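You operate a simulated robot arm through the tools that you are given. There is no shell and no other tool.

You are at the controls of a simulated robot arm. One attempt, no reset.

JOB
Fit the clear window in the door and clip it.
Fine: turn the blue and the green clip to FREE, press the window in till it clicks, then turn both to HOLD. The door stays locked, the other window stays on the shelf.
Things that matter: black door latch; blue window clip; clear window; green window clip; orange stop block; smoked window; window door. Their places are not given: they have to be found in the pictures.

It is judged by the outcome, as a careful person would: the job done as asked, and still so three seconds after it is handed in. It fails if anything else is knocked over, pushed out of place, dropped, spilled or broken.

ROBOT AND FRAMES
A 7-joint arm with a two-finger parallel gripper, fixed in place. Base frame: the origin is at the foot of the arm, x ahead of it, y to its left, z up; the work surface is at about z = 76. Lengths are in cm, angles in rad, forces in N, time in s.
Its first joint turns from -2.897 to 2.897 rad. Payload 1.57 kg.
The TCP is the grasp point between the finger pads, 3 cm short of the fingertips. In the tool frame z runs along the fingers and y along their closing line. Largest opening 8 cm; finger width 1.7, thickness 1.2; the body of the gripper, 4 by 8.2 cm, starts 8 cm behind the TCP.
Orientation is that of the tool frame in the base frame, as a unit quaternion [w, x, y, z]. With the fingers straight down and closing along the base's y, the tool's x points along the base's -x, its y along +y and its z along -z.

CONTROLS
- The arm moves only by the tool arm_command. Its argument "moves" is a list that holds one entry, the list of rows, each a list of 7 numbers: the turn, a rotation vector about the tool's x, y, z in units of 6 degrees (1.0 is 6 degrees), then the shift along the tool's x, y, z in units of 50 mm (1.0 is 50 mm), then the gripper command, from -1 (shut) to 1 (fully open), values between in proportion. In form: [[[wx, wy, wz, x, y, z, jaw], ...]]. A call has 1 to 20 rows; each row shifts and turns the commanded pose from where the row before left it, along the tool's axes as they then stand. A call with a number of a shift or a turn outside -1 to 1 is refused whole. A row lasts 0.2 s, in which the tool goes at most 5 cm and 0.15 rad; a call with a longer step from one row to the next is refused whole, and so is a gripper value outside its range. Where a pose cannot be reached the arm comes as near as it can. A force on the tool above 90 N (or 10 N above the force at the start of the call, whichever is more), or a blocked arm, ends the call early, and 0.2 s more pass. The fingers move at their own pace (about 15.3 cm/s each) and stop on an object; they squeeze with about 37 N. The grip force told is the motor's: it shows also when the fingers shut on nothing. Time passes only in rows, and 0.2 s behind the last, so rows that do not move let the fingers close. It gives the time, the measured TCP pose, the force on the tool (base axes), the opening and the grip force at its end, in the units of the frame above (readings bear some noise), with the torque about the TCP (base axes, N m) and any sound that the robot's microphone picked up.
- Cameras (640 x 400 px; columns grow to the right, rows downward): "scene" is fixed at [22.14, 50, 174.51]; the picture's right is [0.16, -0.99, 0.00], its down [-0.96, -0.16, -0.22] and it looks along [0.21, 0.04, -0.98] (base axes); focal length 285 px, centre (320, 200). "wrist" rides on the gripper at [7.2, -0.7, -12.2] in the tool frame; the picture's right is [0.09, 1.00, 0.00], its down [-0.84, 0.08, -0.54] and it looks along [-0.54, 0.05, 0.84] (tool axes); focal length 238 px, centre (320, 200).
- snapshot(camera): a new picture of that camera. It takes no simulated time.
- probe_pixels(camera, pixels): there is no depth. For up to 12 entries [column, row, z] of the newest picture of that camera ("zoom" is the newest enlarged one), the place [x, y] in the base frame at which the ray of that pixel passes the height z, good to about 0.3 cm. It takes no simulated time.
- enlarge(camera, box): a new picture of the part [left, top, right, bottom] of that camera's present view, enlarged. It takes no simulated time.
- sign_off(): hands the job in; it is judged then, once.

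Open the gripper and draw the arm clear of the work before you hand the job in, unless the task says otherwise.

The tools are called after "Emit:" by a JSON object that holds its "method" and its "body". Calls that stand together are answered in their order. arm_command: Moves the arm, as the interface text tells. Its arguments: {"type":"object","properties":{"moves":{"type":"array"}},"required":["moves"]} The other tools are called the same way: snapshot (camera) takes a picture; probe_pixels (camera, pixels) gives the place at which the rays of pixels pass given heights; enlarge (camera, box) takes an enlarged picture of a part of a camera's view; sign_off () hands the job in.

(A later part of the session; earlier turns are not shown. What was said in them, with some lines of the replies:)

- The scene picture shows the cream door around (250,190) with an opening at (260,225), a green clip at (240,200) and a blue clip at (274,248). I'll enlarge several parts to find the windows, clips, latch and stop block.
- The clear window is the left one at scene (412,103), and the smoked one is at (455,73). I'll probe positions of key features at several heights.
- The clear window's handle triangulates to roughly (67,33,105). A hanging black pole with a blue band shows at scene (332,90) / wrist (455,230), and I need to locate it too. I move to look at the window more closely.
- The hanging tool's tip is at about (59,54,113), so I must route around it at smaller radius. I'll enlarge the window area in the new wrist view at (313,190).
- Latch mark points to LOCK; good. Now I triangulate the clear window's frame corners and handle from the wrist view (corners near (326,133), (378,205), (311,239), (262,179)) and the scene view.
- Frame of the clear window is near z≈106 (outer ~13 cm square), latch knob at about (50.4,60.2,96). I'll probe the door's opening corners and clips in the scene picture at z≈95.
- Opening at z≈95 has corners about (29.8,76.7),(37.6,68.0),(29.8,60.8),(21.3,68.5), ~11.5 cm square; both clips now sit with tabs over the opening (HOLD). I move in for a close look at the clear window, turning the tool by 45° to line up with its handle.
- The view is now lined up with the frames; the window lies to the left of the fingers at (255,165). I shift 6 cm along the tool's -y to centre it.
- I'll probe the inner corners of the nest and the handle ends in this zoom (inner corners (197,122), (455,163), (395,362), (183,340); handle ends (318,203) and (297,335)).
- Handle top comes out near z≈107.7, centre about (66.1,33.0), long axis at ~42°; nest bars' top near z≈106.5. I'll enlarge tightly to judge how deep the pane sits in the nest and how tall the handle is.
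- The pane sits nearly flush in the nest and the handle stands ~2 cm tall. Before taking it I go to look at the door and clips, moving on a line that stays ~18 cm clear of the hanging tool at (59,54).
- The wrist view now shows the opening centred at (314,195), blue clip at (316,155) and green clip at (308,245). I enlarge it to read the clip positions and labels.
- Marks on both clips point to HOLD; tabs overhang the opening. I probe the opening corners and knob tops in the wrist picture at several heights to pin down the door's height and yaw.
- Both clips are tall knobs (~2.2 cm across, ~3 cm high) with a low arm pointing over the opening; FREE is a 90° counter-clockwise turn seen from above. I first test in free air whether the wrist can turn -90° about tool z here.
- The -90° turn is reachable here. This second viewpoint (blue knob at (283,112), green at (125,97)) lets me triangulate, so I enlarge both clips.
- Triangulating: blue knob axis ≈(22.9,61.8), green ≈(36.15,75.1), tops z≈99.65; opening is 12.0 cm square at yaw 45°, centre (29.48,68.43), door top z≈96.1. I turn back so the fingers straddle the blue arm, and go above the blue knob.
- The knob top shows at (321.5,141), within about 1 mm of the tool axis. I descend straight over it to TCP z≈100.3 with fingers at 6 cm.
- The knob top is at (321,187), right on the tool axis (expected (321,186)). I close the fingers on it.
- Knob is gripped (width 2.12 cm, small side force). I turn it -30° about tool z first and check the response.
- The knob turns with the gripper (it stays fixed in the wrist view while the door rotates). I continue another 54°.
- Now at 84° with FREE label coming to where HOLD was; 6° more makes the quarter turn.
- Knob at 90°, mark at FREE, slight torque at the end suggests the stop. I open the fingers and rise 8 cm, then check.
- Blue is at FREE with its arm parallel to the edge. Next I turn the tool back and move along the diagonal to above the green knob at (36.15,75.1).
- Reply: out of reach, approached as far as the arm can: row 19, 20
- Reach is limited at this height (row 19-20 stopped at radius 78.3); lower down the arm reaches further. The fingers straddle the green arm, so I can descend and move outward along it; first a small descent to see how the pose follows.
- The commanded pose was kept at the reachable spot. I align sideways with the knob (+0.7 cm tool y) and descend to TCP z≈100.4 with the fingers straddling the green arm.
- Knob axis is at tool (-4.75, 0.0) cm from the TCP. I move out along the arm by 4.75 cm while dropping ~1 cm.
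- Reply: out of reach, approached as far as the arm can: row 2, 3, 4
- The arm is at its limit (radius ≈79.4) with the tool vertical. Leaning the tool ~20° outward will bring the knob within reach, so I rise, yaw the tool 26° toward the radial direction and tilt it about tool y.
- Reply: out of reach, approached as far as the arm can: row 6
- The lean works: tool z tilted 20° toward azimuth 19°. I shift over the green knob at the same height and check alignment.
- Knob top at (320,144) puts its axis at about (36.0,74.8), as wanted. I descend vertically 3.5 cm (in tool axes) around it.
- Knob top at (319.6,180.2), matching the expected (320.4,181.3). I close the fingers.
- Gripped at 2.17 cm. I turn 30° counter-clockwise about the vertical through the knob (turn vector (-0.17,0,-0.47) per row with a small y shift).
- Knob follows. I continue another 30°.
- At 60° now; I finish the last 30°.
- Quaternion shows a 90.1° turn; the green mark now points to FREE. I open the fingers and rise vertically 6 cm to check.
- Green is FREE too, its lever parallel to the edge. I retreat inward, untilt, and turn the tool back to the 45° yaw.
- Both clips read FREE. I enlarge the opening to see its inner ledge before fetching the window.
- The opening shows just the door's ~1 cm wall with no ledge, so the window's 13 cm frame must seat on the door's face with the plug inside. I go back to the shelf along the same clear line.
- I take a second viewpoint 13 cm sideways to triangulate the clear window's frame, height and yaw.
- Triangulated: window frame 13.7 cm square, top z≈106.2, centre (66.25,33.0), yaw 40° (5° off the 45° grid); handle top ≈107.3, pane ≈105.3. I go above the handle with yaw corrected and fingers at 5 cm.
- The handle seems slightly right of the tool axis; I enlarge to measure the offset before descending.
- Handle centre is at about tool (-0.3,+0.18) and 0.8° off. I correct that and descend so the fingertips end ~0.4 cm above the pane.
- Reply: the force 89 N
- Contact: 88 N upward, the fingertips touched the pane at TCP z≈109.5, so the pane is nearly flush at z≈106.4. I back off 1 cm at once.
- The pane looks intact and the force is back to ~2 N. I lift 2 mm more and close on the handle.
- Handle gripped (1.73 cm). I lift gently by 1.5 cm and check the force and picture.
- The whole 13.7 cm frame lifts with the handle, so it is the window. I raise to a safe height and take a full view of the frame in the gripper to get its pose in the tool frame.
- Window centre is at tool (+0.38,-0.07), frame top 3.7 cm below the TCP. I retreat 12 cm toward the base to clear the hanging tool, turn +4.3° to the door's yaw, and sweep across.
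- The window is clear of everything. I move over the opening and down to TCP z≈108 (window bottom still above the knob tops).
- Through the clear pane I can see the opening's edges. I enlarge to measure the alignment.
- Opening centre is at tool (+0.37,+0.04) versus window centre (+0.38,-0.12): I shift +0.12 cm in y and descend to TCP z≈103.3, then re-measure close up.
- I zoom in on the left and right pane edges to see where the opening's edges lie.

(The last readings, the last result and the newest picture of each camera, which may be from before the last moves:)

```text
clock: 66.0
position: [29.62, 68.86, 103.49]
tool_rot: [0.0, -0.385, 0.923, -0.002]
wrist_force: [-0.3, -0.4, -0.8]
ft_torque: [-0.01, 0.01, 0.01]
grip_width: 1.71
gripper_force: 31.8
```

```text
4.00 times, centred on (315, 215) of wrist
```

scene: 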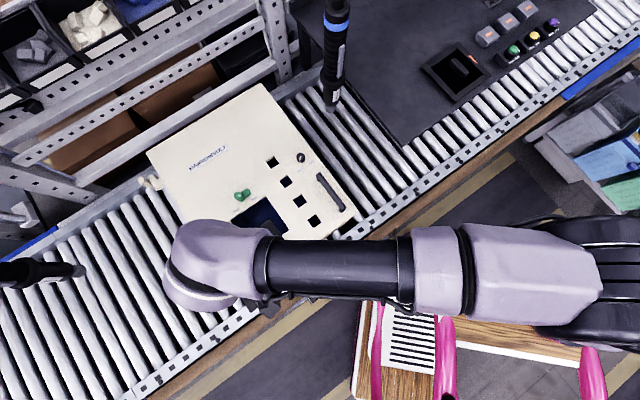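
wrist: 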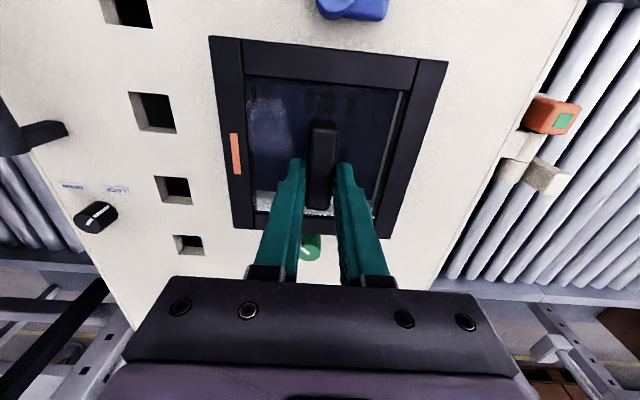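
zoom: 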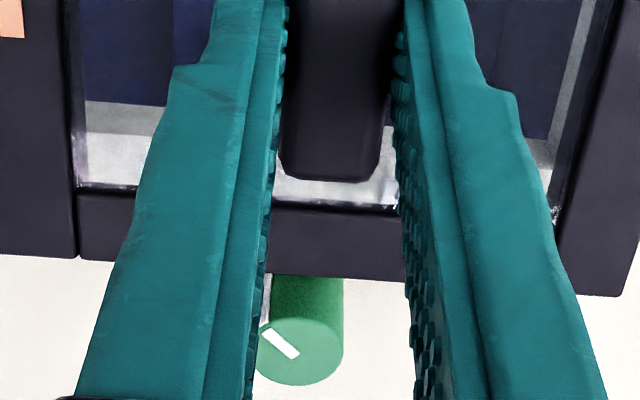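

TCP readings and the visible strips agree: the opening centre is at tool y≈-0.2 while the window centre is at -0.1. I shift -0.1 cm in y and descend 1.5 cm gently.

Emit:
{"method": "arm_command", "body": {"moves": [[[0, 0, 0, 0, -0.02, 0.06, -1], [0, 0, 0, 0, 0, 0.08, -1], [0, 0, 0, 0, 0, 0.08, -1], [0, 0, 0, 0, 0, 0.08, -1], [0, 0, 0, 0, 0, 0, -1], [0, 0, 0, 0, 0, 0, -1]]]}}

Emit:
{"method": "snapshot", "body": {"camera": "wrist"}}

Emit:
{"method": "enlarge", "body": {"camera": "wrist", "box": [190, 0, 460, 260]}}

```text
clock: 67.4
position: [29.73, 68.77, 101.89]
tool_rot: [0.0, -0.385, 0.923, -0.002]
wrist_force: [-0.5, -1.1, -1.2]
ft_torque: [-0.01, -0.02, -0.01]
grip_width: 1.73
gripper_force: 32.3
```

```text
taken
```

wrist: 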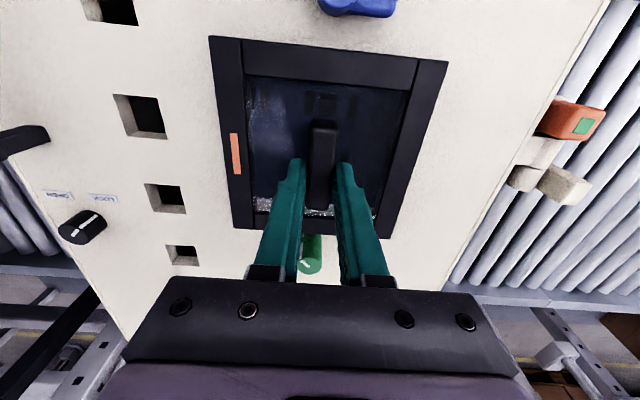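

```text
1.54 times, centred on (325, 130) of wrist
```

zoom: 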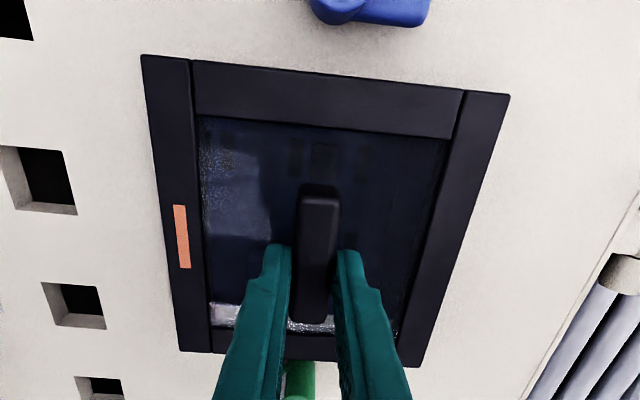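

Position now matches within ~0.5 mm by the readings. I continue down in small steps, watching force.

Emit:
{"method": "arm_command", "body": {"moves": [[[0, 0, 0, 0, 0, 0.04, -1], [0, 0, 0, 0, 0, 0.04, -1], [0, 0, 0, 0, 0, 0.04, -1], [0, 0, 0, 0, 0, 0.04, -1], [0, 0, 0, 0, 0, 0, -1]]]}}

Emit:
{"method": "enlarge", "body": {"camera": "wrist", "box": [190, 0, 460, 260]}}

```text
clock: 68.6
position: [29.76, 68.66, 100.96]
tool_rot: [0.0, -0.385, 0.923, -0.002]
wrist_force: [0.0, 0.0, -1.1]
ft_torque: [-0.01, -0.03, 0.01]
grip_width: 1.7
gripper_force: 32.4
```

```text
1.54 times, centred on (325, 130) of wrist
```

zoom: 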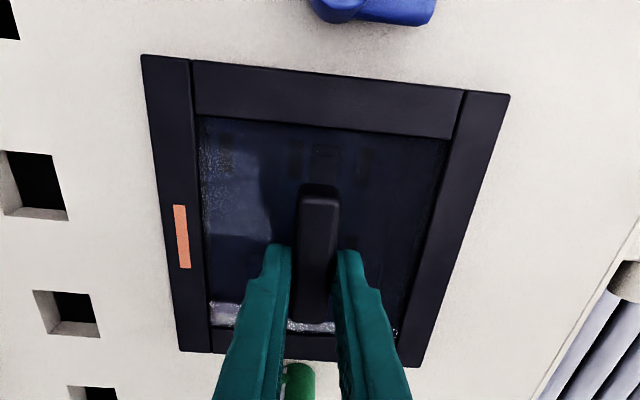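

Still no contact at TCP z 100.96. I continue in 1.5 mm steps.

Emit:
{"method": "arm_command", "body": {"moves": [[[0, 0, 0, 0, 0, 0.03, -1], [0, 0, 0, 0, 0, 0.03, -1], [0, 0, 0, 0, 0, 0.03, -1], [0, 0, 0, 0, 0, 0, -1]]]}}

Emit:
{"method": "enlarge", "body": {"camera": "wrist", "box": [190, 0, 460, 260]}}

```text
clock: 69.6
position: [29.62, 68.54, 100.41]
tool_rot: [0.0, -0.385, 0.923, -0.003]
wrist_force: [-4.2, -14.5, -0.9]
ft_torque: [0.2, -0.26, -0.12]
grip_width: 1.72
gripper_force: 31.8
```

```text
1.54 times, centred on (325, 130) of wrist
```

zoom: 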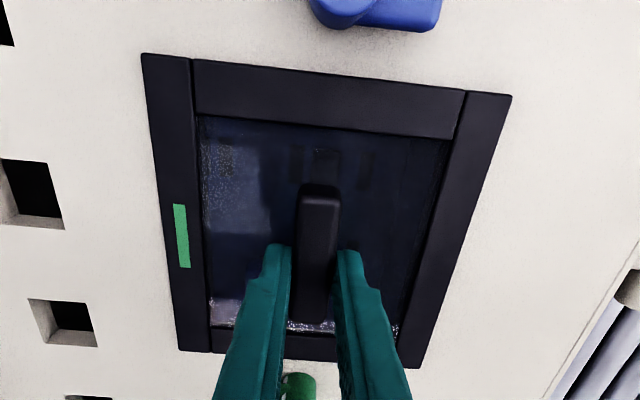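

The orange strip on the frame turned green and side forces appeared (13 N toward tool +x, 7 N toward -y): the plug is entering and rubbing. I relieve that with a small shift and press on down.

Emit:
{"method": "arm_command", "body": {"moves": [[[0, 0, 0, 0.016, -0.01, 0, -1], [0, 0, 0, 0, 0, 0.02, -1], [0, 0, 0, 0, 0, 0.02, -1], [0, 0, 0, 0, 0, 0.02, -1], [0, 0, 0, 0, 0, 0, -1]]]}}

Emit:
{"method": "enlarge", "body": {"camera": "wrist", "box": [190, 0, 460, 260]}}

```text
clock: 70.8
position: [29.66, 68.5, 100.47]
tool_rot: [0.002, -0.385, 0.923, 0.0]
wrist_force: [-8.1, -21.9, 10.5]
ft_torque: [-0.73, 0.43, -0.12]
grip_width: 1.75
gripper_force: 32.2
```

```text
1.54 times, centred on (325, 130) of wrist
```

zoom: 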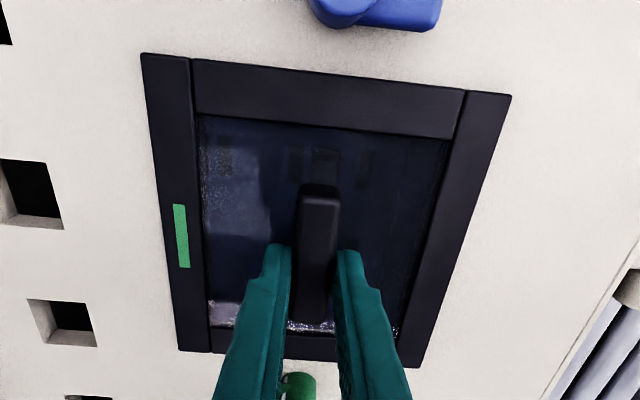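

Vertical force is now 10 N with no more descent, and side force -22 N in y means the plug centred itself ~0.2 cm off my command. I shift the command to relieve it and read again.

Emit:
{"method": "arm_command", "body": {"moves": [[[0, 0, 0, 0.017, -0.008, 0, -1], [0, 0, 0, 0.017, -0.008, 0, -1], [0, 0, 0, 0, 0, 0, -1]]]}}

Emit:
{"method": "snapshot", "body": {"camera": "wrist"}}

Emit:
{"method": "enlarge", "body": {"camera": "scene", "box": [180, 130, 340, 290]}}

```text
clock: 71.6
position: [29.6, 68.52, 100.4]
tool_rot: [0.002, -0.385, 0.923, 0.001]
wrist_force: [-4.5, -2.2, 15.6]
ft_torque: [-0.19, 0.35, -0.11]
grip_width: 1.71
gripper_force: 32.4
```

```text
taken
```

wrist: 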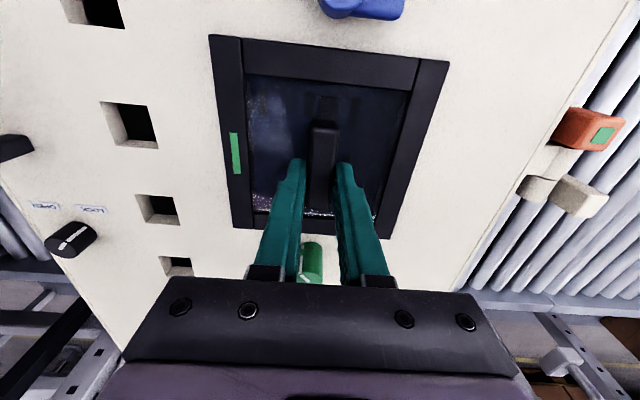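

```text
2.50 times, centred on (260, 210) of scene
```

zoom: 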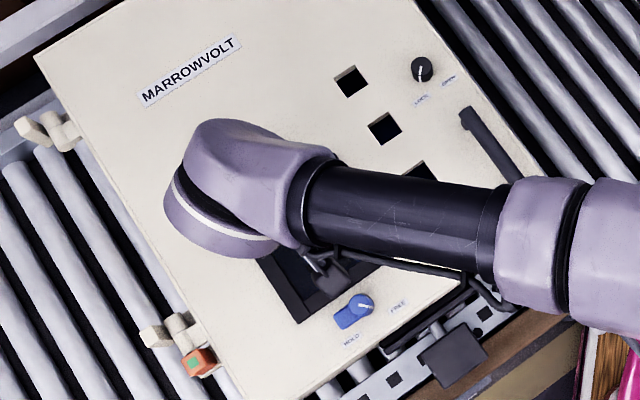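

Side force is gone; vertical 15.6 N, strip green. I press further in small steps to be sure it clicks in.

Emit:
{"method": "arm_command", "body": {"moves": [[[0, 0, 0, 0, 0, 0.03, -1], [0, 0, 0, 0, 0, 0.03, -1], [0, 0, 0, 0, 0, 0, -1], [0, 0, 0, 0, 0, 0, -1]]]}}

Emit:
{"method": "enlarge", "body": {"camera": "wrist", "box": [190, 0, 460, 260]}}

```text
clock: 72.6
position: [29.55, 68.57, 100.13]
tool_rot: [0.002, -0.385, 0.923, -0.001]
wrist_force: [-0.9, 9.0, 26.0]
ft_torque: [0.29, 0.0, -0.13]
grip_width: 1.75
gripper_force: 32.3
```

```text
1.54 times, centred on (325, 130) of wrist
```

zoom: 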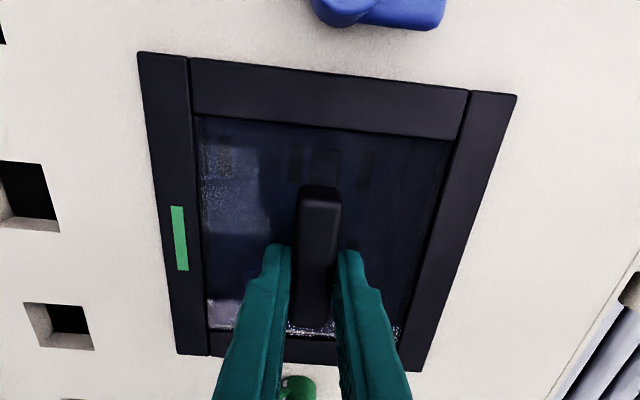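

The fingers slid ~0.25 cm down the handle while the window stayed put (26 N). I press a little further so the tips bear on the pane near the handle, watching for a click or motion.

Emit:
{"method": "arm_command", "body": {"moves": [[[0, 0, 0, 0, 0, 0.03, -1], [0, 0, 0, 0, 0, 0.03, -1], [0, 0, 0, 0, 0, 0.03, -1], [0, 0, 0, 0, 0, 0, -1]]]}}

Emit:
{"method": "enlarge", "body": {"camera": "wrist", "box": [190, 0, 460, 260]}}

```text
clock: 73.6
position: [29.71, 68.54, 100.07]
tool_rot: [0.002, -0.385, 0.923, 0.002]
wrist_force: [-0.2, 3.9, 48.2]
ft_torque: [-0.32, 0.33, -0.1]
grip_width: 1.74
gripper_force: 32.2
```

```text
1.54 times, centred on (325, 130) of wrist
```

zoom: 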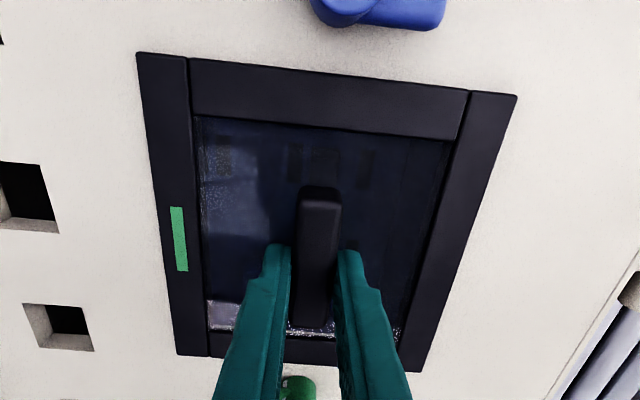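

48 N and no more travel. One more push to ~70 N to be certain it is home.

Emit:
{"method": "arm_command", "body": {"moves": [[[0, 0, 0, 0, 0, 0.025, -1], [0, 0, 0, 0, 0, 0.025, -1], [0, 0, 0, 0, 0, 0, -1], [0, 0, 0, 0, 0, 0, -1]]]}}

Emit:
{"method": "enlarge", "body": {"camera": "wrist", "box": [190, 0, 460, 260]}}

```text
clock: 74.6
position: [29.55, 68.55, 100.05]
tool_rot: [0.003, -0.386, 0.923, 0.003]
wrist_force: [-1.4, -7.6, 60.0]
ft_torque: [-0.79, 0.44, -0.06]
grip_width: 1.75
gripper_force: 31.9
```

```text
1.54 times, centred on (325, 130) of wrist
```

zoom: 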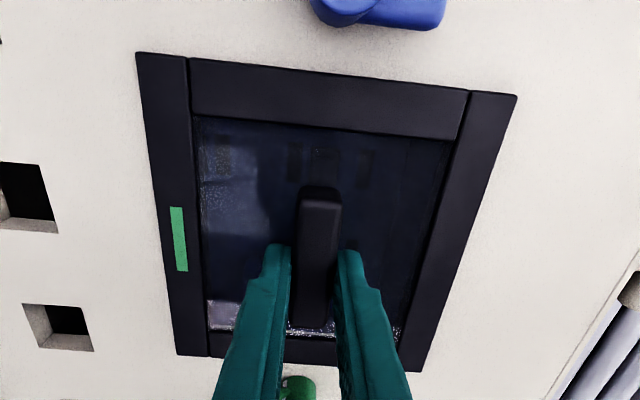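

No travel at 60 N: the window is home. I unload the push, open the fingers, and rise.

Emit:
{"method": "arm_command", "body": {"moves": [[[0, 0, 0, 0, 0, -0.06, -1], [0, 0, 0, 0, 0, -0.04, -1], [0, 0, 0, 0, 0, 0, -0.3], [0, 0, 0, 0, 0, 0, 0.1], [0, 0, 0, 0, 0, -0.1, 0.1], [0, 0, 0, 0, 0, 0, 0.1]]]}}

Emit:
{"method": "snapshot", "body": {"camera": "wrist"}}

Emit:
{"method": "enlarge", "body": {"camera": "wrist", "box": [190, 0, 460, 260]}}

```text
clock: 76.0
position: [29.58, 68.22, 100.09]
tool_rot: [0.0, -0.385, 0.923, -0.002]
wrist_force: [4.5, -3.0, 6.0]
ft_torque: [0.04, -0.02, -0.09]
grip_width: 3.83
gripper_force: 0.0
```

```text
taken
```

wrist: 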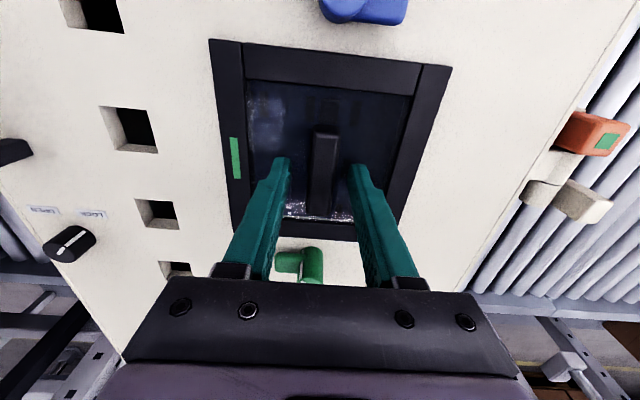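

```text
1.54 times, centred on (325, 130) of wrist
```

zoom: 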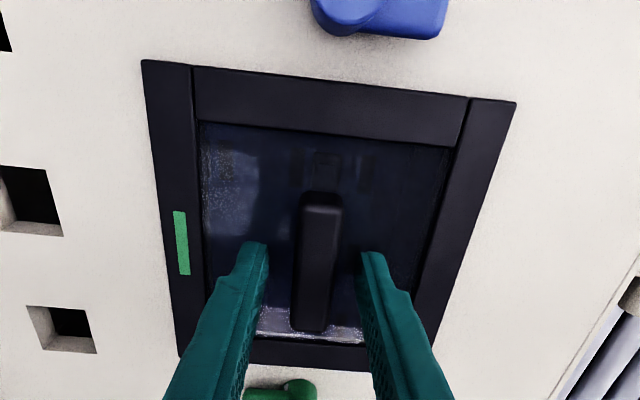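

Window stays put, strip green. I rise straight up 9 cm and take a look.

Emit:
{"method": "arm_command", "body": {"moves": [[[0, 0, 0, 0, 0, -0.1, 0.3], [0, 0, 0, 0, 0, -0.3, 0.5], [0, 0, 0, 0, 0, -0.5, 0.5], [0, 0, 0, 0, 0, -0.5, 0.5], [0, 0, 0, 0, 0, -0.4, 0.5], [0, 0, 0, 0, 0, 0, 0.5]]]}}

Emit:
{"method": "snapshot", "body": {"camera": "wrist"}}

Emit:
{"method": "enlarge", "body": {"camera": "wrist", "box": [190, 40, 460, 260]}}

Emit:
{"method": "snapshot", "body": {"camera": "scene"}}

```text
clock: 77.4
position: [29.45, 68.4, 109.24]
tool_rot: [0.001, -0.385, 0.923, -0.002]
wrist_force: [0.0, 0.5, 0.1]
ft_torque: [0.01, -0.02, -0.02]
grip_width: 6.0
gripper_force: 0.0
```

```text
taken
```

wrist: 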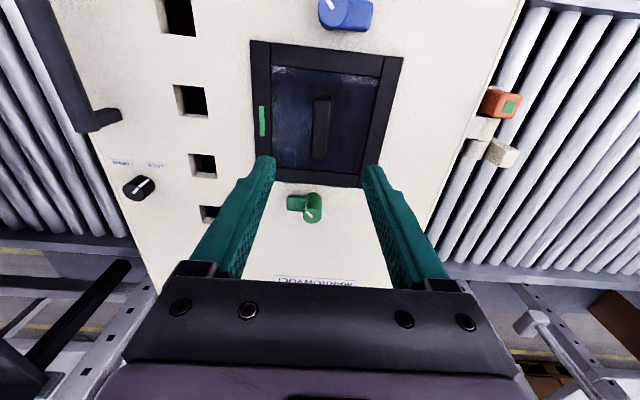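

```text
1.82 times, centred on (325, 150) of wrist
```

zoom: 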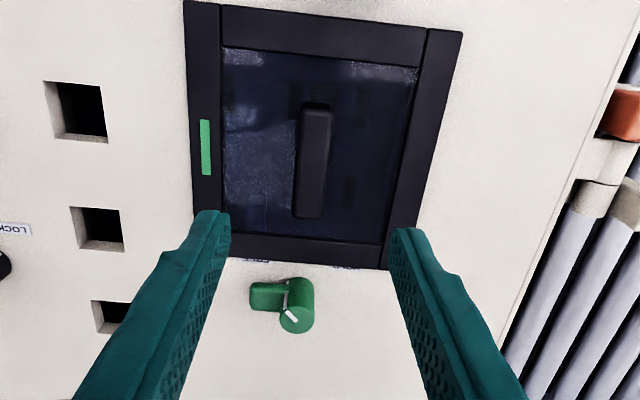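

```text
taken
```

scene: 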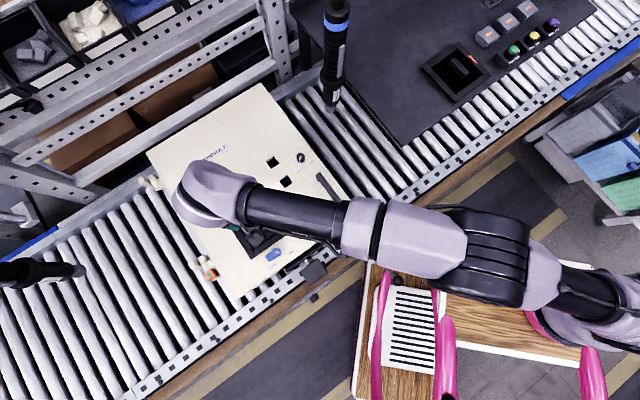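

The window is flush and centred between the clips, strip green. Now the green clip back to HOLD: I yaw and tilt the tool to the end pose of the earlier turn and go above the green knob.

Emit:
{"method": "arm_command", "body": {"moves": [[[0, 0, -0.9655, 0, 0, 0, 0.5], [0, 0, -0.9655, 0, 0, 0, 0.5], [0, 0, -0.9655, 0, 0, 0, 0.5], [0, 0, -0.9655, 0, 0, 0, 0.5], [0, 0, -0.9655, 0, 0, 0, 0.5], [0, 0, -0.9655, 0, 0, 0, 0.5], [0, 0, -0.9655, 0, 0, 0, 0.5], [0, 0, -0.9655, 0, 0, 0, 0.5], [0, 0, -0.9655, 0, 0, 0, 0.5], [0, 0, -0.9655, 0, 0, 0, 0.5], [0, 0, -0.9655, 0, 0, 0, 0.5], [0, -0.8333, 0, 0, 0, 0, 0.5], [0, -0.8333, 0, 0, 0, 0, 0.5], [0, -0.8333, 0, 0, 0, 0, 0.5], [0, -0.8333, 0, 0, 0, 0, 0.5], [0, 0, 0, -0.102, -0.545, 0.339, 0.5], [0, 0, 0, -0.102, -0.545, 0.339, 0.5], [0, 0, 0, -0.102, -0.545, 0.339, 0.5], [0, 0, 0, 0, 0, 0, 0.5]]]}}

Emit:
{"method": "snapshot", "body": {"camera": "wrist"}}

Emit:
{"method": "enlarge", "body": {"camera": "wrist", "box": [220, 70, 420, 220]}}

```text
clock: 81.4
position: [36.15, 74.14, 105.09]
tool_rot: [-0.101, 0.802, -0.571, -0.14]
wrist_force: [0.3, 0.5, 0.3]
ft_torque: [0.01, 0.01, 0.03]
grip_width: 6.01
gripper_force: 0.0
```

```text
taken
```

wrist: 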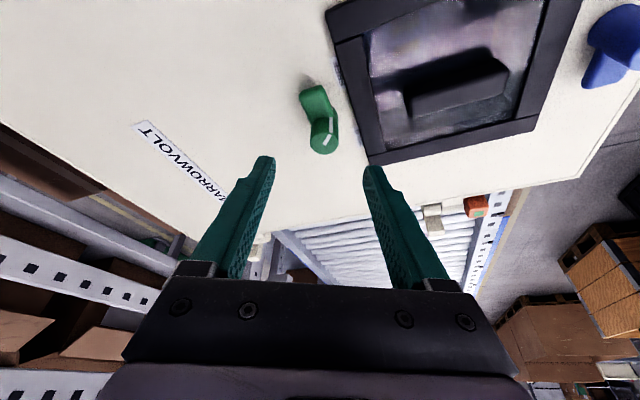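

```text
2.67 times, centred on (320, 145) of wrist
```

zoom: 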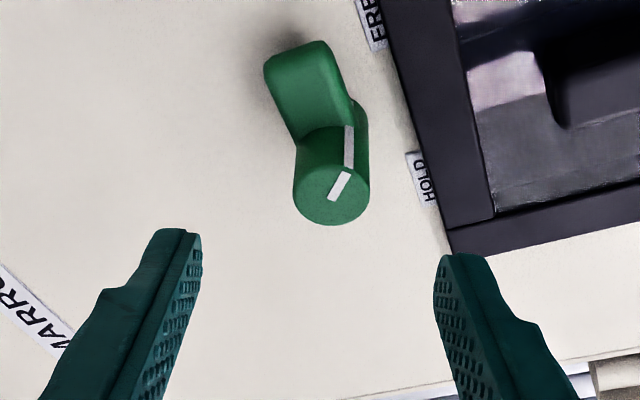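

Knob top at (324,143) gives its axis ≈(35.75,74.9). I apply a small correction and descend vertically to grip height.

Emit:
{"method": "arm_command", "body": {"moves": [[[0, 0, 0, 0.088, 0.006, 0.2364, 0.5], [0, 0, 0, 0.088, 0.006, 0.2364, 0.5], [0, 0, 0, 0.088, 0.006, 0.2364, 0.5], [0, 0, 0, 0, 0, 0, 0.5]]]}}

Emit:
{"method": "enlarge", "body": {"camera": "wrist", "box": [220, 100, 420, 250]}}

```text
clock: 82.4
position: [36.21, 74.05, 101.22]
tool_rot: [-0.101, 0.802, -0.572, -0.141]
wrist_force: [0.0, -0.2, -0.4]
ft_torque: [-0.02, 0.03, -0.01]
grip_width: 5.98
gripper_force: 0.0
```

```text
2.67 times, centred on (320, 175) of wrist
```

zoom: 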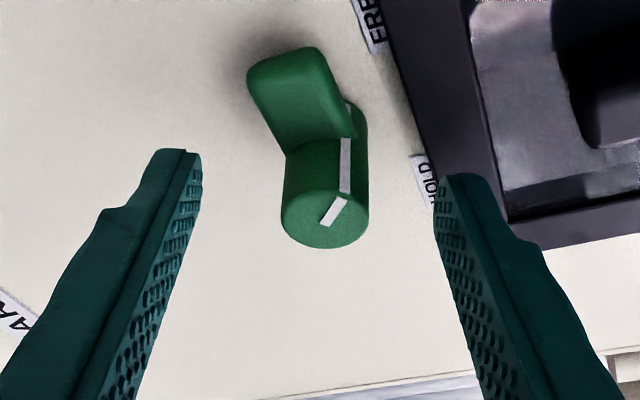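

Knob top is at (322,182), within 1 mm of the expected spot. I close on it.

Emit:
{"method": "arm_command", "body": {"moves": [[[0, 0, 0, 0, 0.016, 0, 0.5], [0, 0, 0, 0, 0, 0, -1], [0, 0, 0, 0, 0, 0, -1], [0, 0, 0, 0, 0, 0, -1]]]}}

Emit:
{"method": "enlarge", "body": {"camera": "wrist", "box": [220, 100, 420, 250]}}

```text
clock: 83.4
position: [36.11, 74.22, 101.2]
tool_rot: [-0.102, 0.802, -0.572, -0.14]
wrist_force: [-2.4, -1.7, 0.2]
ft_torque: [-0.22, 0.36, 0.06]
grip_width: 2.13
gripper_force: 34.1
```

```text
2.67 times, centred on (320, 175) of wrist
```

zoom: 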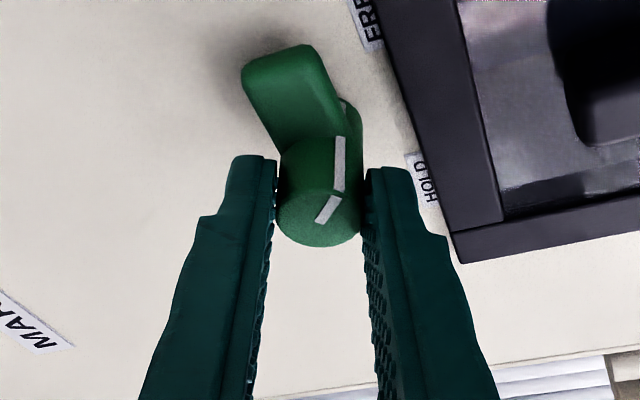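

Gripped. I turn clockwise 30° toward HOLD about the vertical.

Emit:
{"method": "arm_command", "body": {"moves": [[[0.1706, 0, 0.4694, 0, 0.009, 0, -1], [0.1706, 0, 0.4694, 0, 0.009, 0, -1], [0.1706, 0, 0.4694, 0, 0.009, 0, -1], [0.1706, 0, 0.4694, 0, 0.009, 0, -1], [0.1706, 0, 0.4694, 0, 0.009, 0, -1], [0.1706, 0, 0.4694, 0, 0.009, 0, -1], [0.1706, 0, 0.4694, 0, 0.009, 0, -1], [0.1706, 0, 0.4694, 0, 0.009, 0, -1], [0.1706, 0, 0.4694, 0, 0.009, 0, -1], [0.1706, 0, 0.4694, 0, 0.009, 0, -1]]]}}

Emit:
{"method": "enlarge", "body": {"camera": "wrist", "box": [220, 100, 420, 250]}}

```text
clock: 85.6
position: [35.76, 73.97, 101.32]
tool_rot: [0.135, -0.627, 0.759, 0.111]
wrist_force: [-9.4, -0.3, 2.8]
ft_torque: [0.05, 0.51, 0.09]
grip_width: 2.16
gripper_force: 34.8
```

```text
2.67 times, centred on (320, 175) of wrist
```

zoom: 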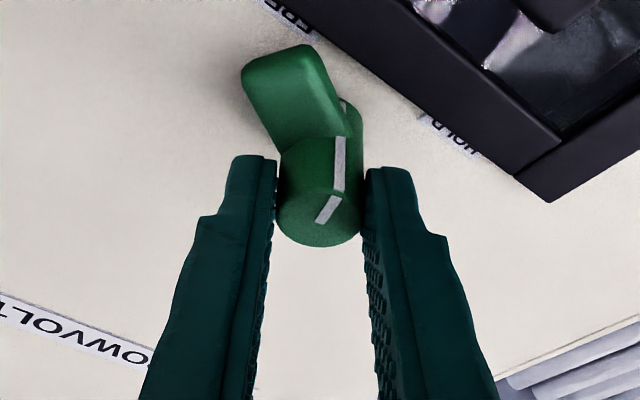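

Knob follows, low forces. Another 30°.

Emit:
{"method": "arm_command", "body": {"moves": [[[0.1706, 0, 0.4694, 0, 0.009, 0, -1], [0.1706, 0, 0.4694, 0, 0.009, 0, -1], [0.1706, 0, 0.4694, 0, 0.009, 0, -1], [0.1706, 0, 0.4694, 0, 0.009, 0, -1], [0.1706, 0, 0.4694, 0, 0.009, 0, -1], [0.1706, 0, 0.4694, 0, 0.009, 0, -1], [0.1706, 0, 0.4694, 0, 0.009, 0, -1], [0.1706, 0, 0.4694, 0, 0.009, 0, -1], [0.1706, 0, 0.4694, 0, 0.009, 0, -1], [0.1706, 0, 0.4694, 0, 0.009, 0, -1]]]}}

Emit:
{"method": "enlarge", "body": {"camera": "wrist", "box": [220, 100, 420, 250]}}

```text
clock: 87.8
position: [35.41, 74.16, 101.26]
tool_rot: [0.159, -0.408, 0.896, 0.072]
wrist_force: [-10.5, 5.6, 1.3]
ft_torque: [0.2, 0.62, 0.08]
grip_width: 2.15
gripper_force: 34.3
```

```text
2.67 times, centred on (320, 175) of wrist
```

zoom: 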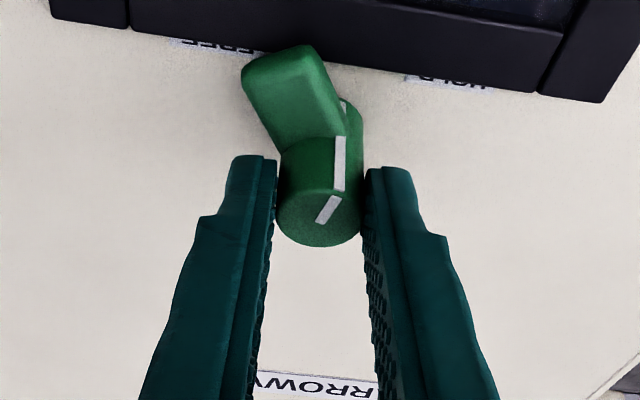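

The lever passes over the frame edge freely. Last 30° to HOLD.

Emit:
{"method": "arm_command", "body": {"moves": [[[0.1706, 0, 0.4694, 0, 0.009, 0, -1], [0.1706, 0, 0.4694, 0, 0.009, 0, -1], [0.1706, 0, 0.4694, 0, 0.009, 0, -1], [0.1706, 0, 0.4694, 0, 0.009, 0, -1], [0.1706, 0, 0.4694, 0, 0.009, 0, -1], [0.1706, 0, 0.4694, 0, 0.009, 0, -1], [0.1706, 0, 0.4694, 0, 0.009, 0, -1], [0.1706, 0, 0.4694, 0, 0.009, 0, -1], [0.1706, 0, 0.4694, 0, 0.009, 0, -1], [0.1706, 0, 0.4694, 0, 0.009, 0, -1], [0, 0, 0, 0, 0, 0, -1]]]}}

Emit:
{"method": "enlarge", "body": {"camera": "wrist", "box": [220, 100, 420, 250]}}

```text
clock: 90.2
position: [35.2, 74.39, 101.35]
tool_rot: [0.171, -0.162, 0.971, 0.029]
wrist_force: [-10.8, 3.3, 5.4]
ft_torque: [0.32, 0.59, 0.21]
grip_width: 2.14
gripper_force: 34.6
```

```text
2.67 times, centred on (320, 175) of wrist
```

zoom: 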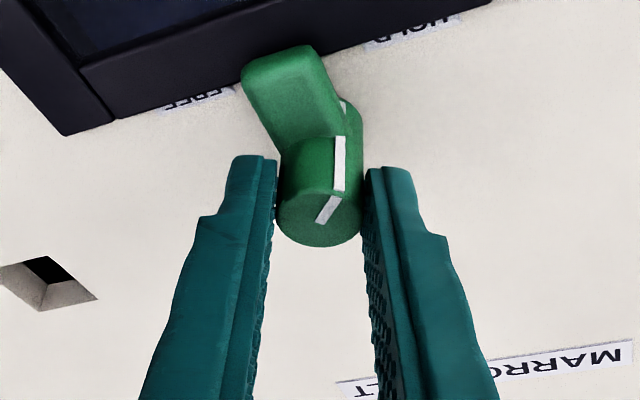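

Orientation equals the original HOLD grip pose. I release and rise vertically.

Emit:
{"method": "arm_command", "body": {"moves": [[[0, 0, 0, 0, 0, 0, 0.4], [0, 0, 0, 0, 0, 0, 0.4], [0, 0, 0, -0.1024, 0, -0.2816, 0.4], [0, 0, 0, -0.1024, 0, -0.2816, 0.4], [0, 0, 0, -0.1024, 0, -0.2816, 0.4], [0, 0, 0, -0.1024, 0, -0.2816, 0.4], [0, 0, 0, 0, 0, 0, 0.4]]]}}

Emit:
{"method": "snapshot", "body": {"camera": "wrist"}}

Emit:
{"method": "enlarge", "body": {"camera": "wrist", "box": [200, 40, 420, 200]}}

```text
clock: 91.8
position: [35.06, 74.61, 107.2]
tool_rot: [0.171, -0.163, 0.971, 0.029]
wrist_force: [0.2, -0.9, -0.1]
ft_torque: [0.0, 0.07, -0.02]
grip_width: 5.61
gripper_force: 0.0
```

```text
taken
```

wrist: 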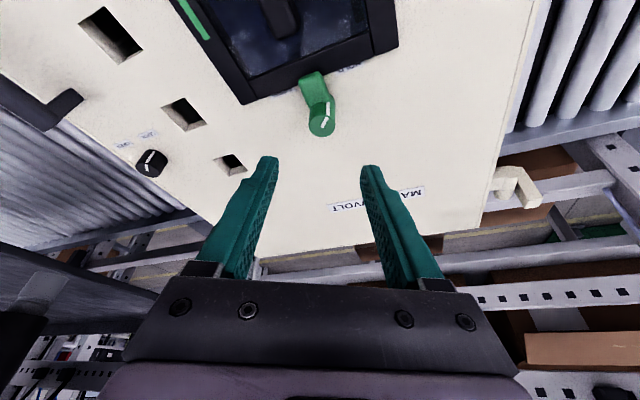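

```text
2.50 times, centred on (310, 120) of wrist
```

zoom: 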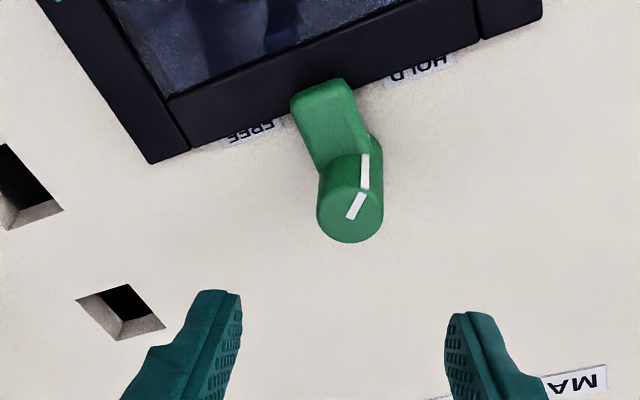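

Green is at HOLD with its lever over the frame. Now for the blue clip: I retreat inward, untilt, and begin yawing toward the FREE-side grip orientation.

Emit:
{"method": "arm_command", "body": {"moves": [[[0, 0, 0, 0.587, -0.369, -0.468, 0.5], [0, 0, 0, 0.587, -0.369, -0.468, 0.5], [0, 0, 0, 0.587, -0.369, -0.468, 0.5], [0, 0, 0, 0.587, -0.369, -0.468, 0.5], [0, 0.8333, 0, 0, 0, 0, 0.5], [0, 0.8333, 0, 0, 0, 0, 0.5], [0, 0.8333, 0, 0, 0, 0, 0.5], [0, 0.8333, 0, 0, 0, 0, 0.5], [0, 0, -1, 0, 0, 0, 0.5], [0, 0, -1, 0, 0, 0, 0.5], [0, 0, -1, 0, 0, 0, 0.5], [0, 0, -1, 0, 0, 0, 0.5], [0, 0, -1, 0, 0, 0, 0.5], [0, 0, -1, 0, 0, 0, 0.5], [0, 0, -1, 0, 0, 0, 0.5], [0, 0, -1, 0, 0, 0, 0.5], [0, 0, -1, 0, 0, 0, 0.5], [0, 0, -1, 0, 0, 0, 0.5]]]}}

```text
clock: 95.6
position: [24.11, 62.8, 112.05]
tool_rot: [0.0, -0.637, 0.771, 0.0]
wrist_force: [0.5, -0.7, 0.2]
ft_torque: [-0.01, 0.02, -0.02]
grip_width: 6.02
gripper_force: 0.1
```

Tool is vertical, yaw 79°. I finish the yaw to 135° and position above the blue knob.

Emit:
{"method": "arm_command", "body": {"moves": [[[0, 0, -0.932, 0, 0, 0, 0.5], [0, 0, -0.932, 0, 0, 0, 0.5], [0, 0, -0.932, 0, 0, 0, 0.5], [0, 0, -0.932, 0, 0, 0, 0.5], [0, 0, -0.932, 0, 0, 0, 0.5], [0, 0, -0.932, 0, 0, 0, 0.5], [0, 0, -0.932, 0, 0, 0, 0.5], [0, 0, -0.932, 0, 0, 0, 0.5], [0, 0, -0.932, 0, 0, 0, 0.5], [0, 0, -0.932, 0, 0, 0, 0.5], [0, 0, 0, -0.01, 0.168, 0.405, 0.5], [0, 0, 0, -0.01, 0.168, 0.405, 0.5], [0, 0, 0, 0, 0, 0, 0.5]]]}}

Emit:
{"method": "snapshot", "body": {"camera": "wrist"}}

Emit:
{"method": "enlarge", "body": {"camera": "wrist", "box": [220, 70, 420, 220]}}

```text
clock: 98.4
position: [23.01, 61.64, 108.04]
tool_rot: [0.0, 0.924, -0.383, 0.0]
wrist_force: [-0.1, -0.3, 0.0]
ft_torque: [-0.03, -0.01, -0.01]
grip_width: 5.97
gripper_force: 0.0
```

```text
taken
```

wrist: 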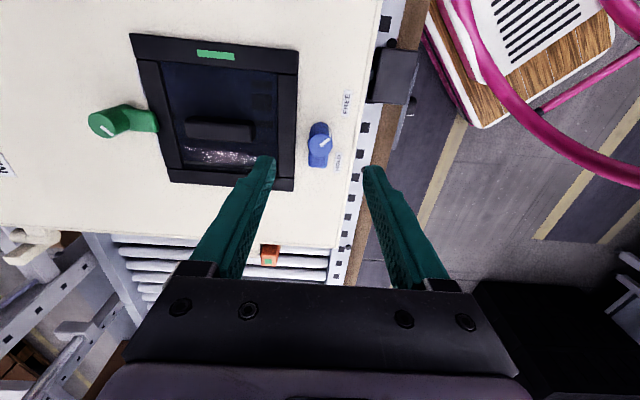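

```text
2.67 times, centred on (320, 145) of wrist
```

zoom: 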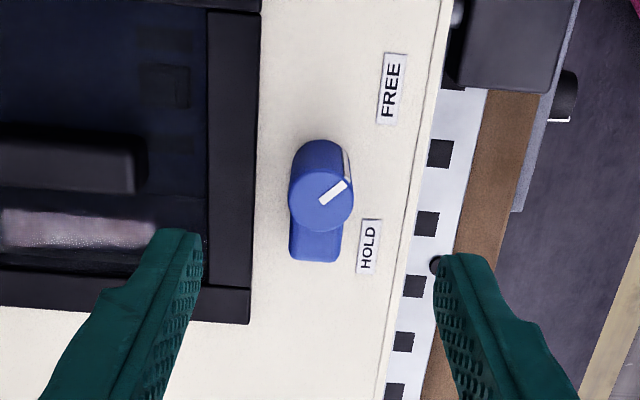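

Green clip shows HOLD over the frame; the blue knob top is at (320.4,144.3), right on axis. I narrow the fingers to 4 cm (the left one passes above the frame) and descend to TCP z≈100.9.

Emit:
{"method": "arm_command", "body": {"moves": [[[0, 0, 0, 0, 0, 0, 0], [0, 0, 0, 0, 0, 0.476, 0], [0, 0, 0, 0, 0, 0.476, 0], [0, 0, 0, 0, 0, 0.476, 0], [0, 0, 0, 0, 0, 0, 0]]]}}

Emit:
{"method": "enlarge", "body": {"camera": "wrist", "box": [220, 100, 420, 250]}}

```text
clock: 99.6
position: [22.87, 61.74, 100.79]
tool_rot: [0.0, 0.923, -0.384, 0.0]
wrist_force: [0.6, 1.3, 0.3]
ft_torque: [0.01, -0.02, -0.01]
grip_width: 3.98
gripper_force: 0.0
```

```text
2.67 times, centred on (320, 175) of wrist
```

zoom: 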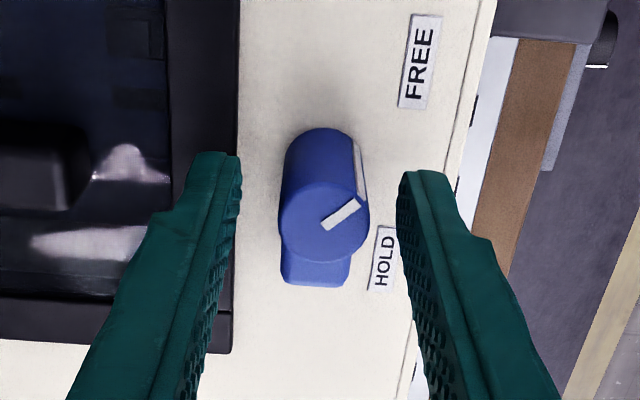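

The knob is centred between the fingers with no contact. I close and turn the first 45° clockwise.

Emit:
{"method": "arm_command", "body": {"moves": [[[0, 0, 0, 0, 0, 0, -1], [0, 0, 0, 0, 0, 0, -1], [0, 0, 0, 0, 0, 0, -1], [0, 0, 0.5, 0, 0, 0, -1], [0, 0, 0.5, 0, 0, 0, -1], [0, 0, 0.5, 0, 0, 0, -1], [0, 0, 0.5, 0, 0, 0, -1], [0, 0, 0.5, 0, 0, 0, -1], [0, 0, 0.5, 0, 0, 0, -1], [0, 0, 0.5, 0, 0, 0, -1], [0, 0, 0.5, 0, 0, 0, -1], [0, 0, 0.5, 0, 0, 0, -1], [0, 0, 0.5, 0, 0, 0, -1]]]}}

Emit:
{"method": "enlarge", "body": {"camera": "wrist", "box": [220, 100, 420, 250]}}

```text
clock: 102.4
position: [22.75, 61.72, 100.77]
tool_rot: [0.0, 0.793, -0.61, -0.001]
wrist_force: [-7.6, -9.6, -0.6]
ft_torque: [-0.46, 0.46, -0.01]
grip_width: 2.14
gripper_force: 34.8
```

```text
2.67 times, centred on (320, 175) of wrist
```

zoom: 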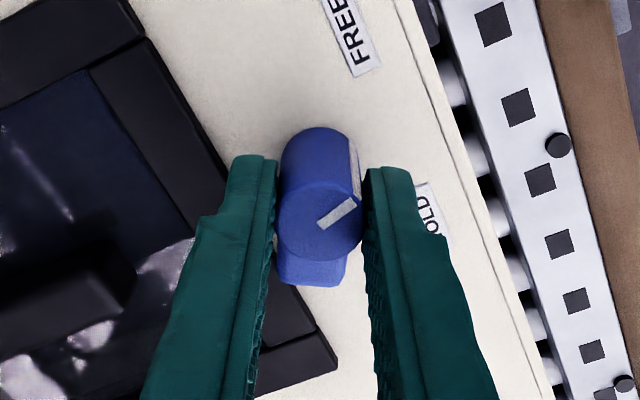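

Turned 30° with the knob following. I continue 60° more to HOLD.

Emit:
{"method": "arm_command", "body": {"moves": [[[0, 0, 0.5, 0, 0, 0, -1], [0, 0, 0.5, 0, 0, 0, -1], [0, 0, 0.5, 0, 0, 0, -1], [0, 0, 0.5, 0, 0, 0, -1], [0, 0, 0.5, 0, 0, 0, -1], [0, 0, 0.5, 0, 0, 0, -1], [0, 0, 0.5, 0, 0, 0, -1], [0, 0, 0.5, 0, 0, 0, -1], [0, 0, 0.5, 0, 0, 0, -1], [0, 0, 0.5, 0, 0, 0, -1], [0, 0, 0.5, 0, 0, 0, -1], [0, 0, 0.5, 0, 0, 0, -1], [0, 0, 0.5, 0, 0, 0, -1], [0, 0, 0.5, 0, 0, 0, -1], [0, 0, 0.5, 0, 0, 0, -1], [0, 0, 0.5, 0, 0, 0, -1], [0, 0, 0.5, 0, 0, 0, -1], [0, 0, 0.5, 0, 0, 0, -1], [0, 0, 0.5, 0, 0, 0, -1], [0, 0, 0.5, 0, 0, 0, -1]]]}}

Emit:
{"method": "enlarge", "body": {"camera": "wrist", "box": [220, 100, 420, 250]}}

```text
clock: 106.6
position: [22.83, 61.69, 100.84]
tool_rot: [0.0, -0.382, 0.924, 0.001]
wrist_force: [-10.5, -12.3, -0.8]
ft_torque: [-0.28, 0.72, 0.11]
grip_width: 2.13
gripper_force: 33.9
```

```text
2.67 times, centred on (320, 175) of wrist
```

zoom: 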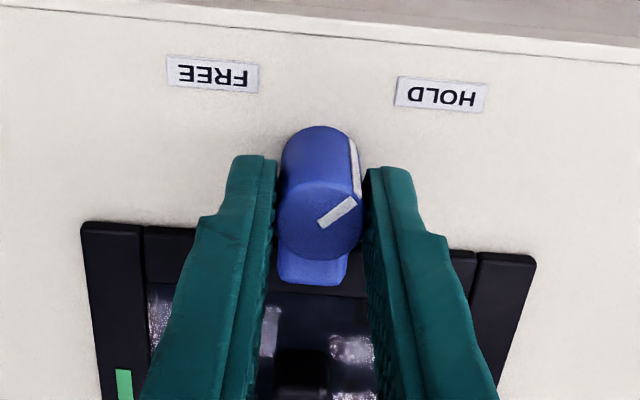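

Blue is back at its original HOLD orientation, lever over the frame. I open, rise, and inspect.

Emit:
{"method": "arm_command", "body": {"moves": [[[0, 0, 0, 0, 0, 0, 0.3], [0, 0, 0, 0, 0, 0, 0.3], [0, 0, 0, 0, 0, -0.3, 0.3], [0, 0, 0, 0, 0, -0.5, 0.3], [0, 0, 0, 0, 0, -0.5, 0.3], [0, 0, 0, 0.3, 0, -0.6, 0.3], [0, 0, 0, 0.6, 0, -0.6, 0.3], [0, 0, 0, 0.4, 0, -0.6, 0.3], [0, 0, 0, 0, 0, 0, 0.3]]]}}

Emit:
{"method": "snapshot", "body": {"camera": "wrist"}}

Emit:
{"method": "enlarge", "body": {"camera": "wrist", "box": [210, 100, 430, 290]}}

Emit:
{"method": "snapshot", "body": {"camera": "scene"}}

```text
clock: 108.6
position: [18.24, 57.19, 116.35]
tool_rot: [0.001, -0.382, 0.924, 0.0]
wrist_force: [-0.3, -0.5, -0.5]
ft_torque: [0.03, -0.03, 0.0]
grip_width: 5.22
gripper_force: 0.0
```

```text
taken
```

wrist: 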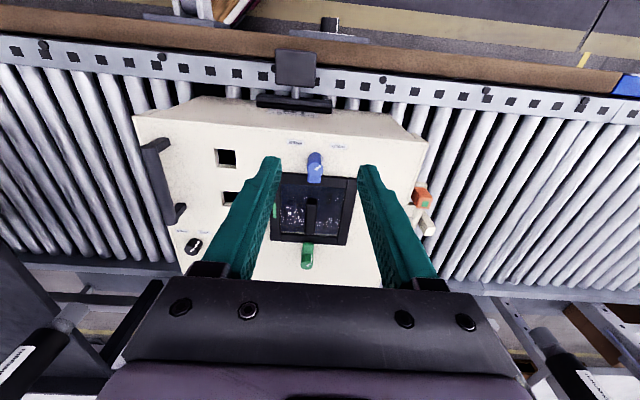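

```text
2.11 times, centred on (320, 195) of wrist
```

zoom: 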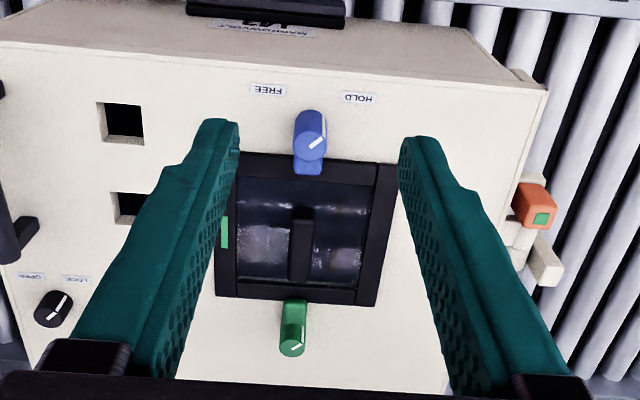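

```text
taken
```

scene: 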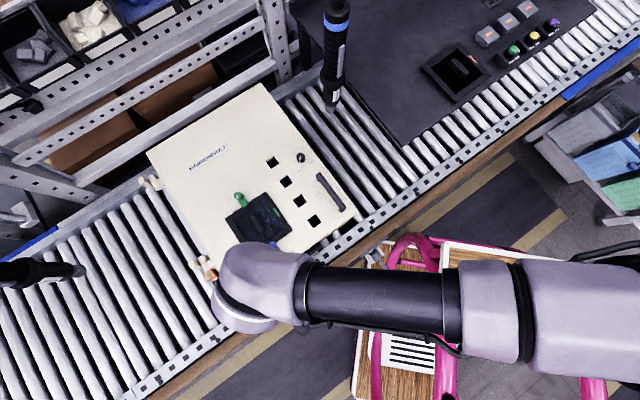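

Both clips read HOLD over the frame edges. I draw the arm back to near its start pose so the whole door can be inspected.

Emit:
{"method": "arm_command", "body": {"moves": [[[0, 0, 0, 0.078, -0.6, -0.45, 0.5], [0, 0, 0, 0.078, -0.8, -0.45, 0.5], [0, 0, 0, 0.078, -0.8, -0.45, 0.5], [0, 0, 0, 0.078, -0.8, -0.45, 0.5], [0, 0, 0, 0.078, -0.8, -0.45, 0.5], [0, 0, 0, 0.078, -0.8, -0.45, 0.5], [0, 0, 0, 0.078, -0.8, -0.45, 0.5], [0, 0, 0, 0.078, -0.8, -0.45, 0.5], [0, 0, 0, 0.078, -0.8, -0.2, 0.5], [0, 0, 0, 0, 0, 0, 0.5]]]}}

Emit:
{"method": "snapshot", "body": {"camera": "scene"}}

Emit:
{"method": "enlarge", "body": {"camera": "scene", "box": [200, 160, 320, 270]}}

Emit:
{"method": "snapshot", "body": {"camera": "wrist"}}

```text
clock: 110.8
position: [40.5, 29.73, 135.43]
tool_rot: [0.0, -0.382, 0.924, 0.0]
wrist_force: [0.1, -0.2, 0.1]
ft_torque: [0.01, -0.02, 0.03]
grip_width: 6.02
gripper_force: 0.0
```

```text
taken
```

scene: 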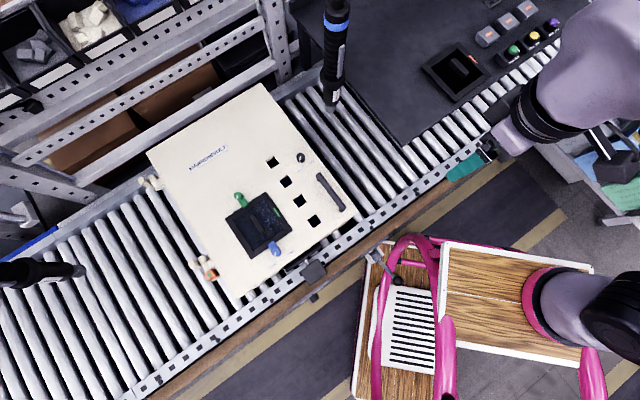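

```text
3.64 times, centred on (260, 215) of scene
```

zoom: 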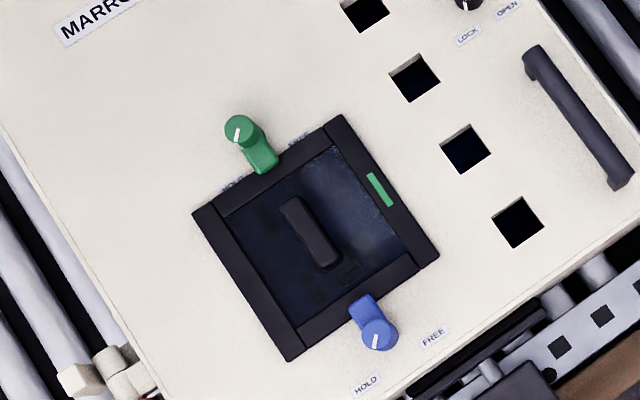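

```text
taken
```

wrist: 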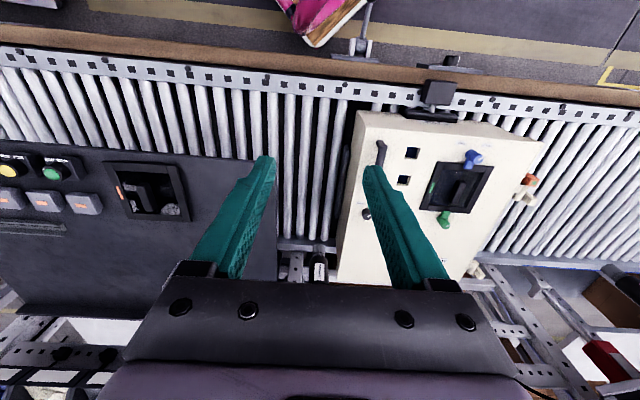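

Window seated with both levers over its frame, smoked window still on the shelf. I check the latch, the stop block and the smoked window close up before handing in.

Emit:
{"method": "enlarge", "body": {"camera": "scene", "box": [275, 135, 355, 185]}}

Emit:
{"method": "enlarge", "body": {"camera": "scene", "box": [140, 80, 360, 310]}}

Emit:
{"method": "enlarge", "body": {"camera": "scene", "box": [360, 0, 580, 150]}}

Emit:
{"method": "enlarge", "body": {"camera": "wrist", "box": [400, 130, 520, 240]}}

```text
8.00 times, centred on (315, 160) of scene
```

zoom: 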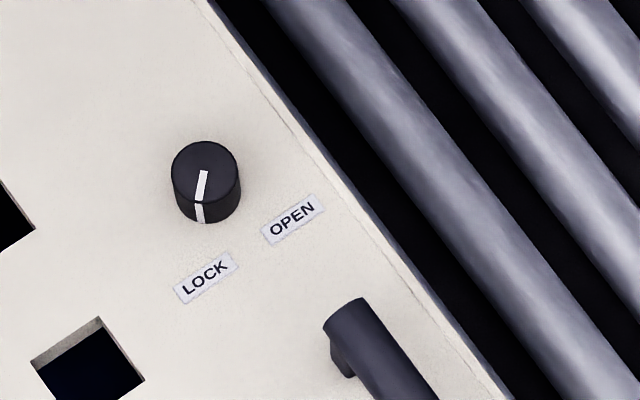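

```text
1.74 times, centred on (250, 195) of scene
```

zoom: 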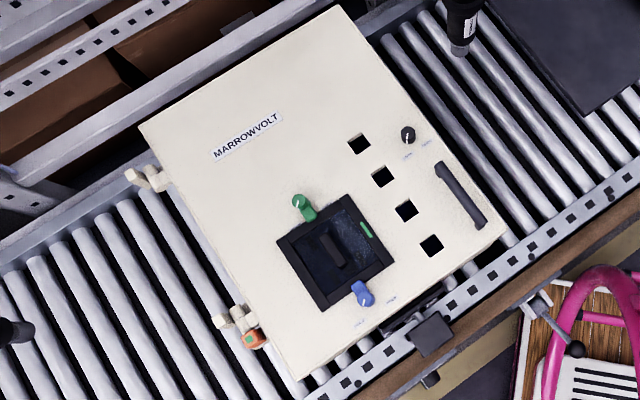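

```text
2.67 times, centred on (470, 75) of scene
```

zoom: 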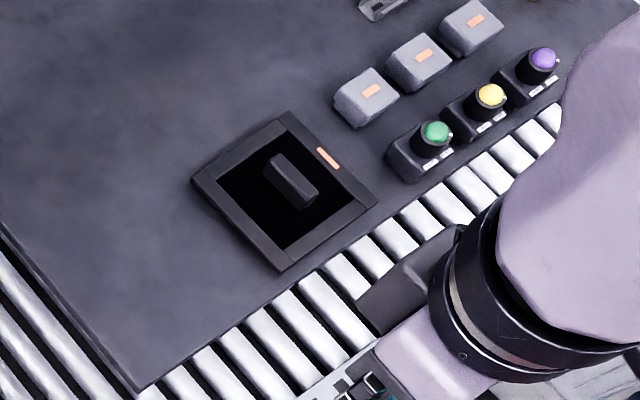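

```text
3.64 times, centred on (460, 185) of wrist
```

zoom: 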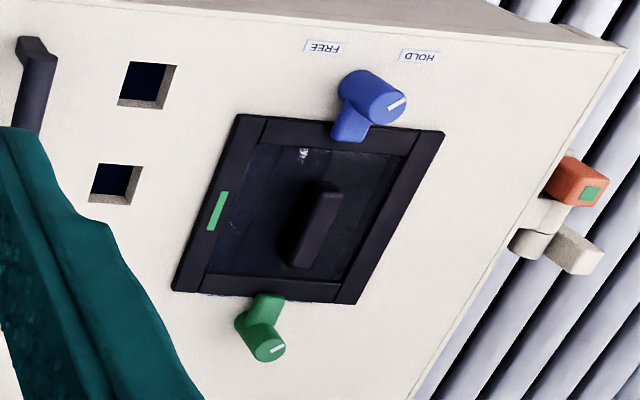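

Everything checks out: the latch is on LOCK, and the door and stop block are where they were. The smoked window is untouched. The clear window is flush with its strip showing green, and both levers are on HOLD over its frame. The gripper is open and clear, so I hand the job in.

Emit:
{"method": "sign_off", "body": {}}

```text
The job is handed in.
```

The clear window is in the door and both clips, blue and green, are turned back to HOLD over its frame. I've handed the job in.

- **The click:** the microphone reported no click. I took the window as home because the strip on its frame changed from orange to green and it did not move when I pressed with 60 N.
- **Bump on the pane:** on the way down to grip the handle, the fingertips touched the pane with about 88 N. I backed off at once, and it looked undamaged.
- **Rest of the scene:** the latch is still on LOCK, and the door and orange stop block are where they were. The smoked window is still on the shelf, and the arm is clear with the gripper open.
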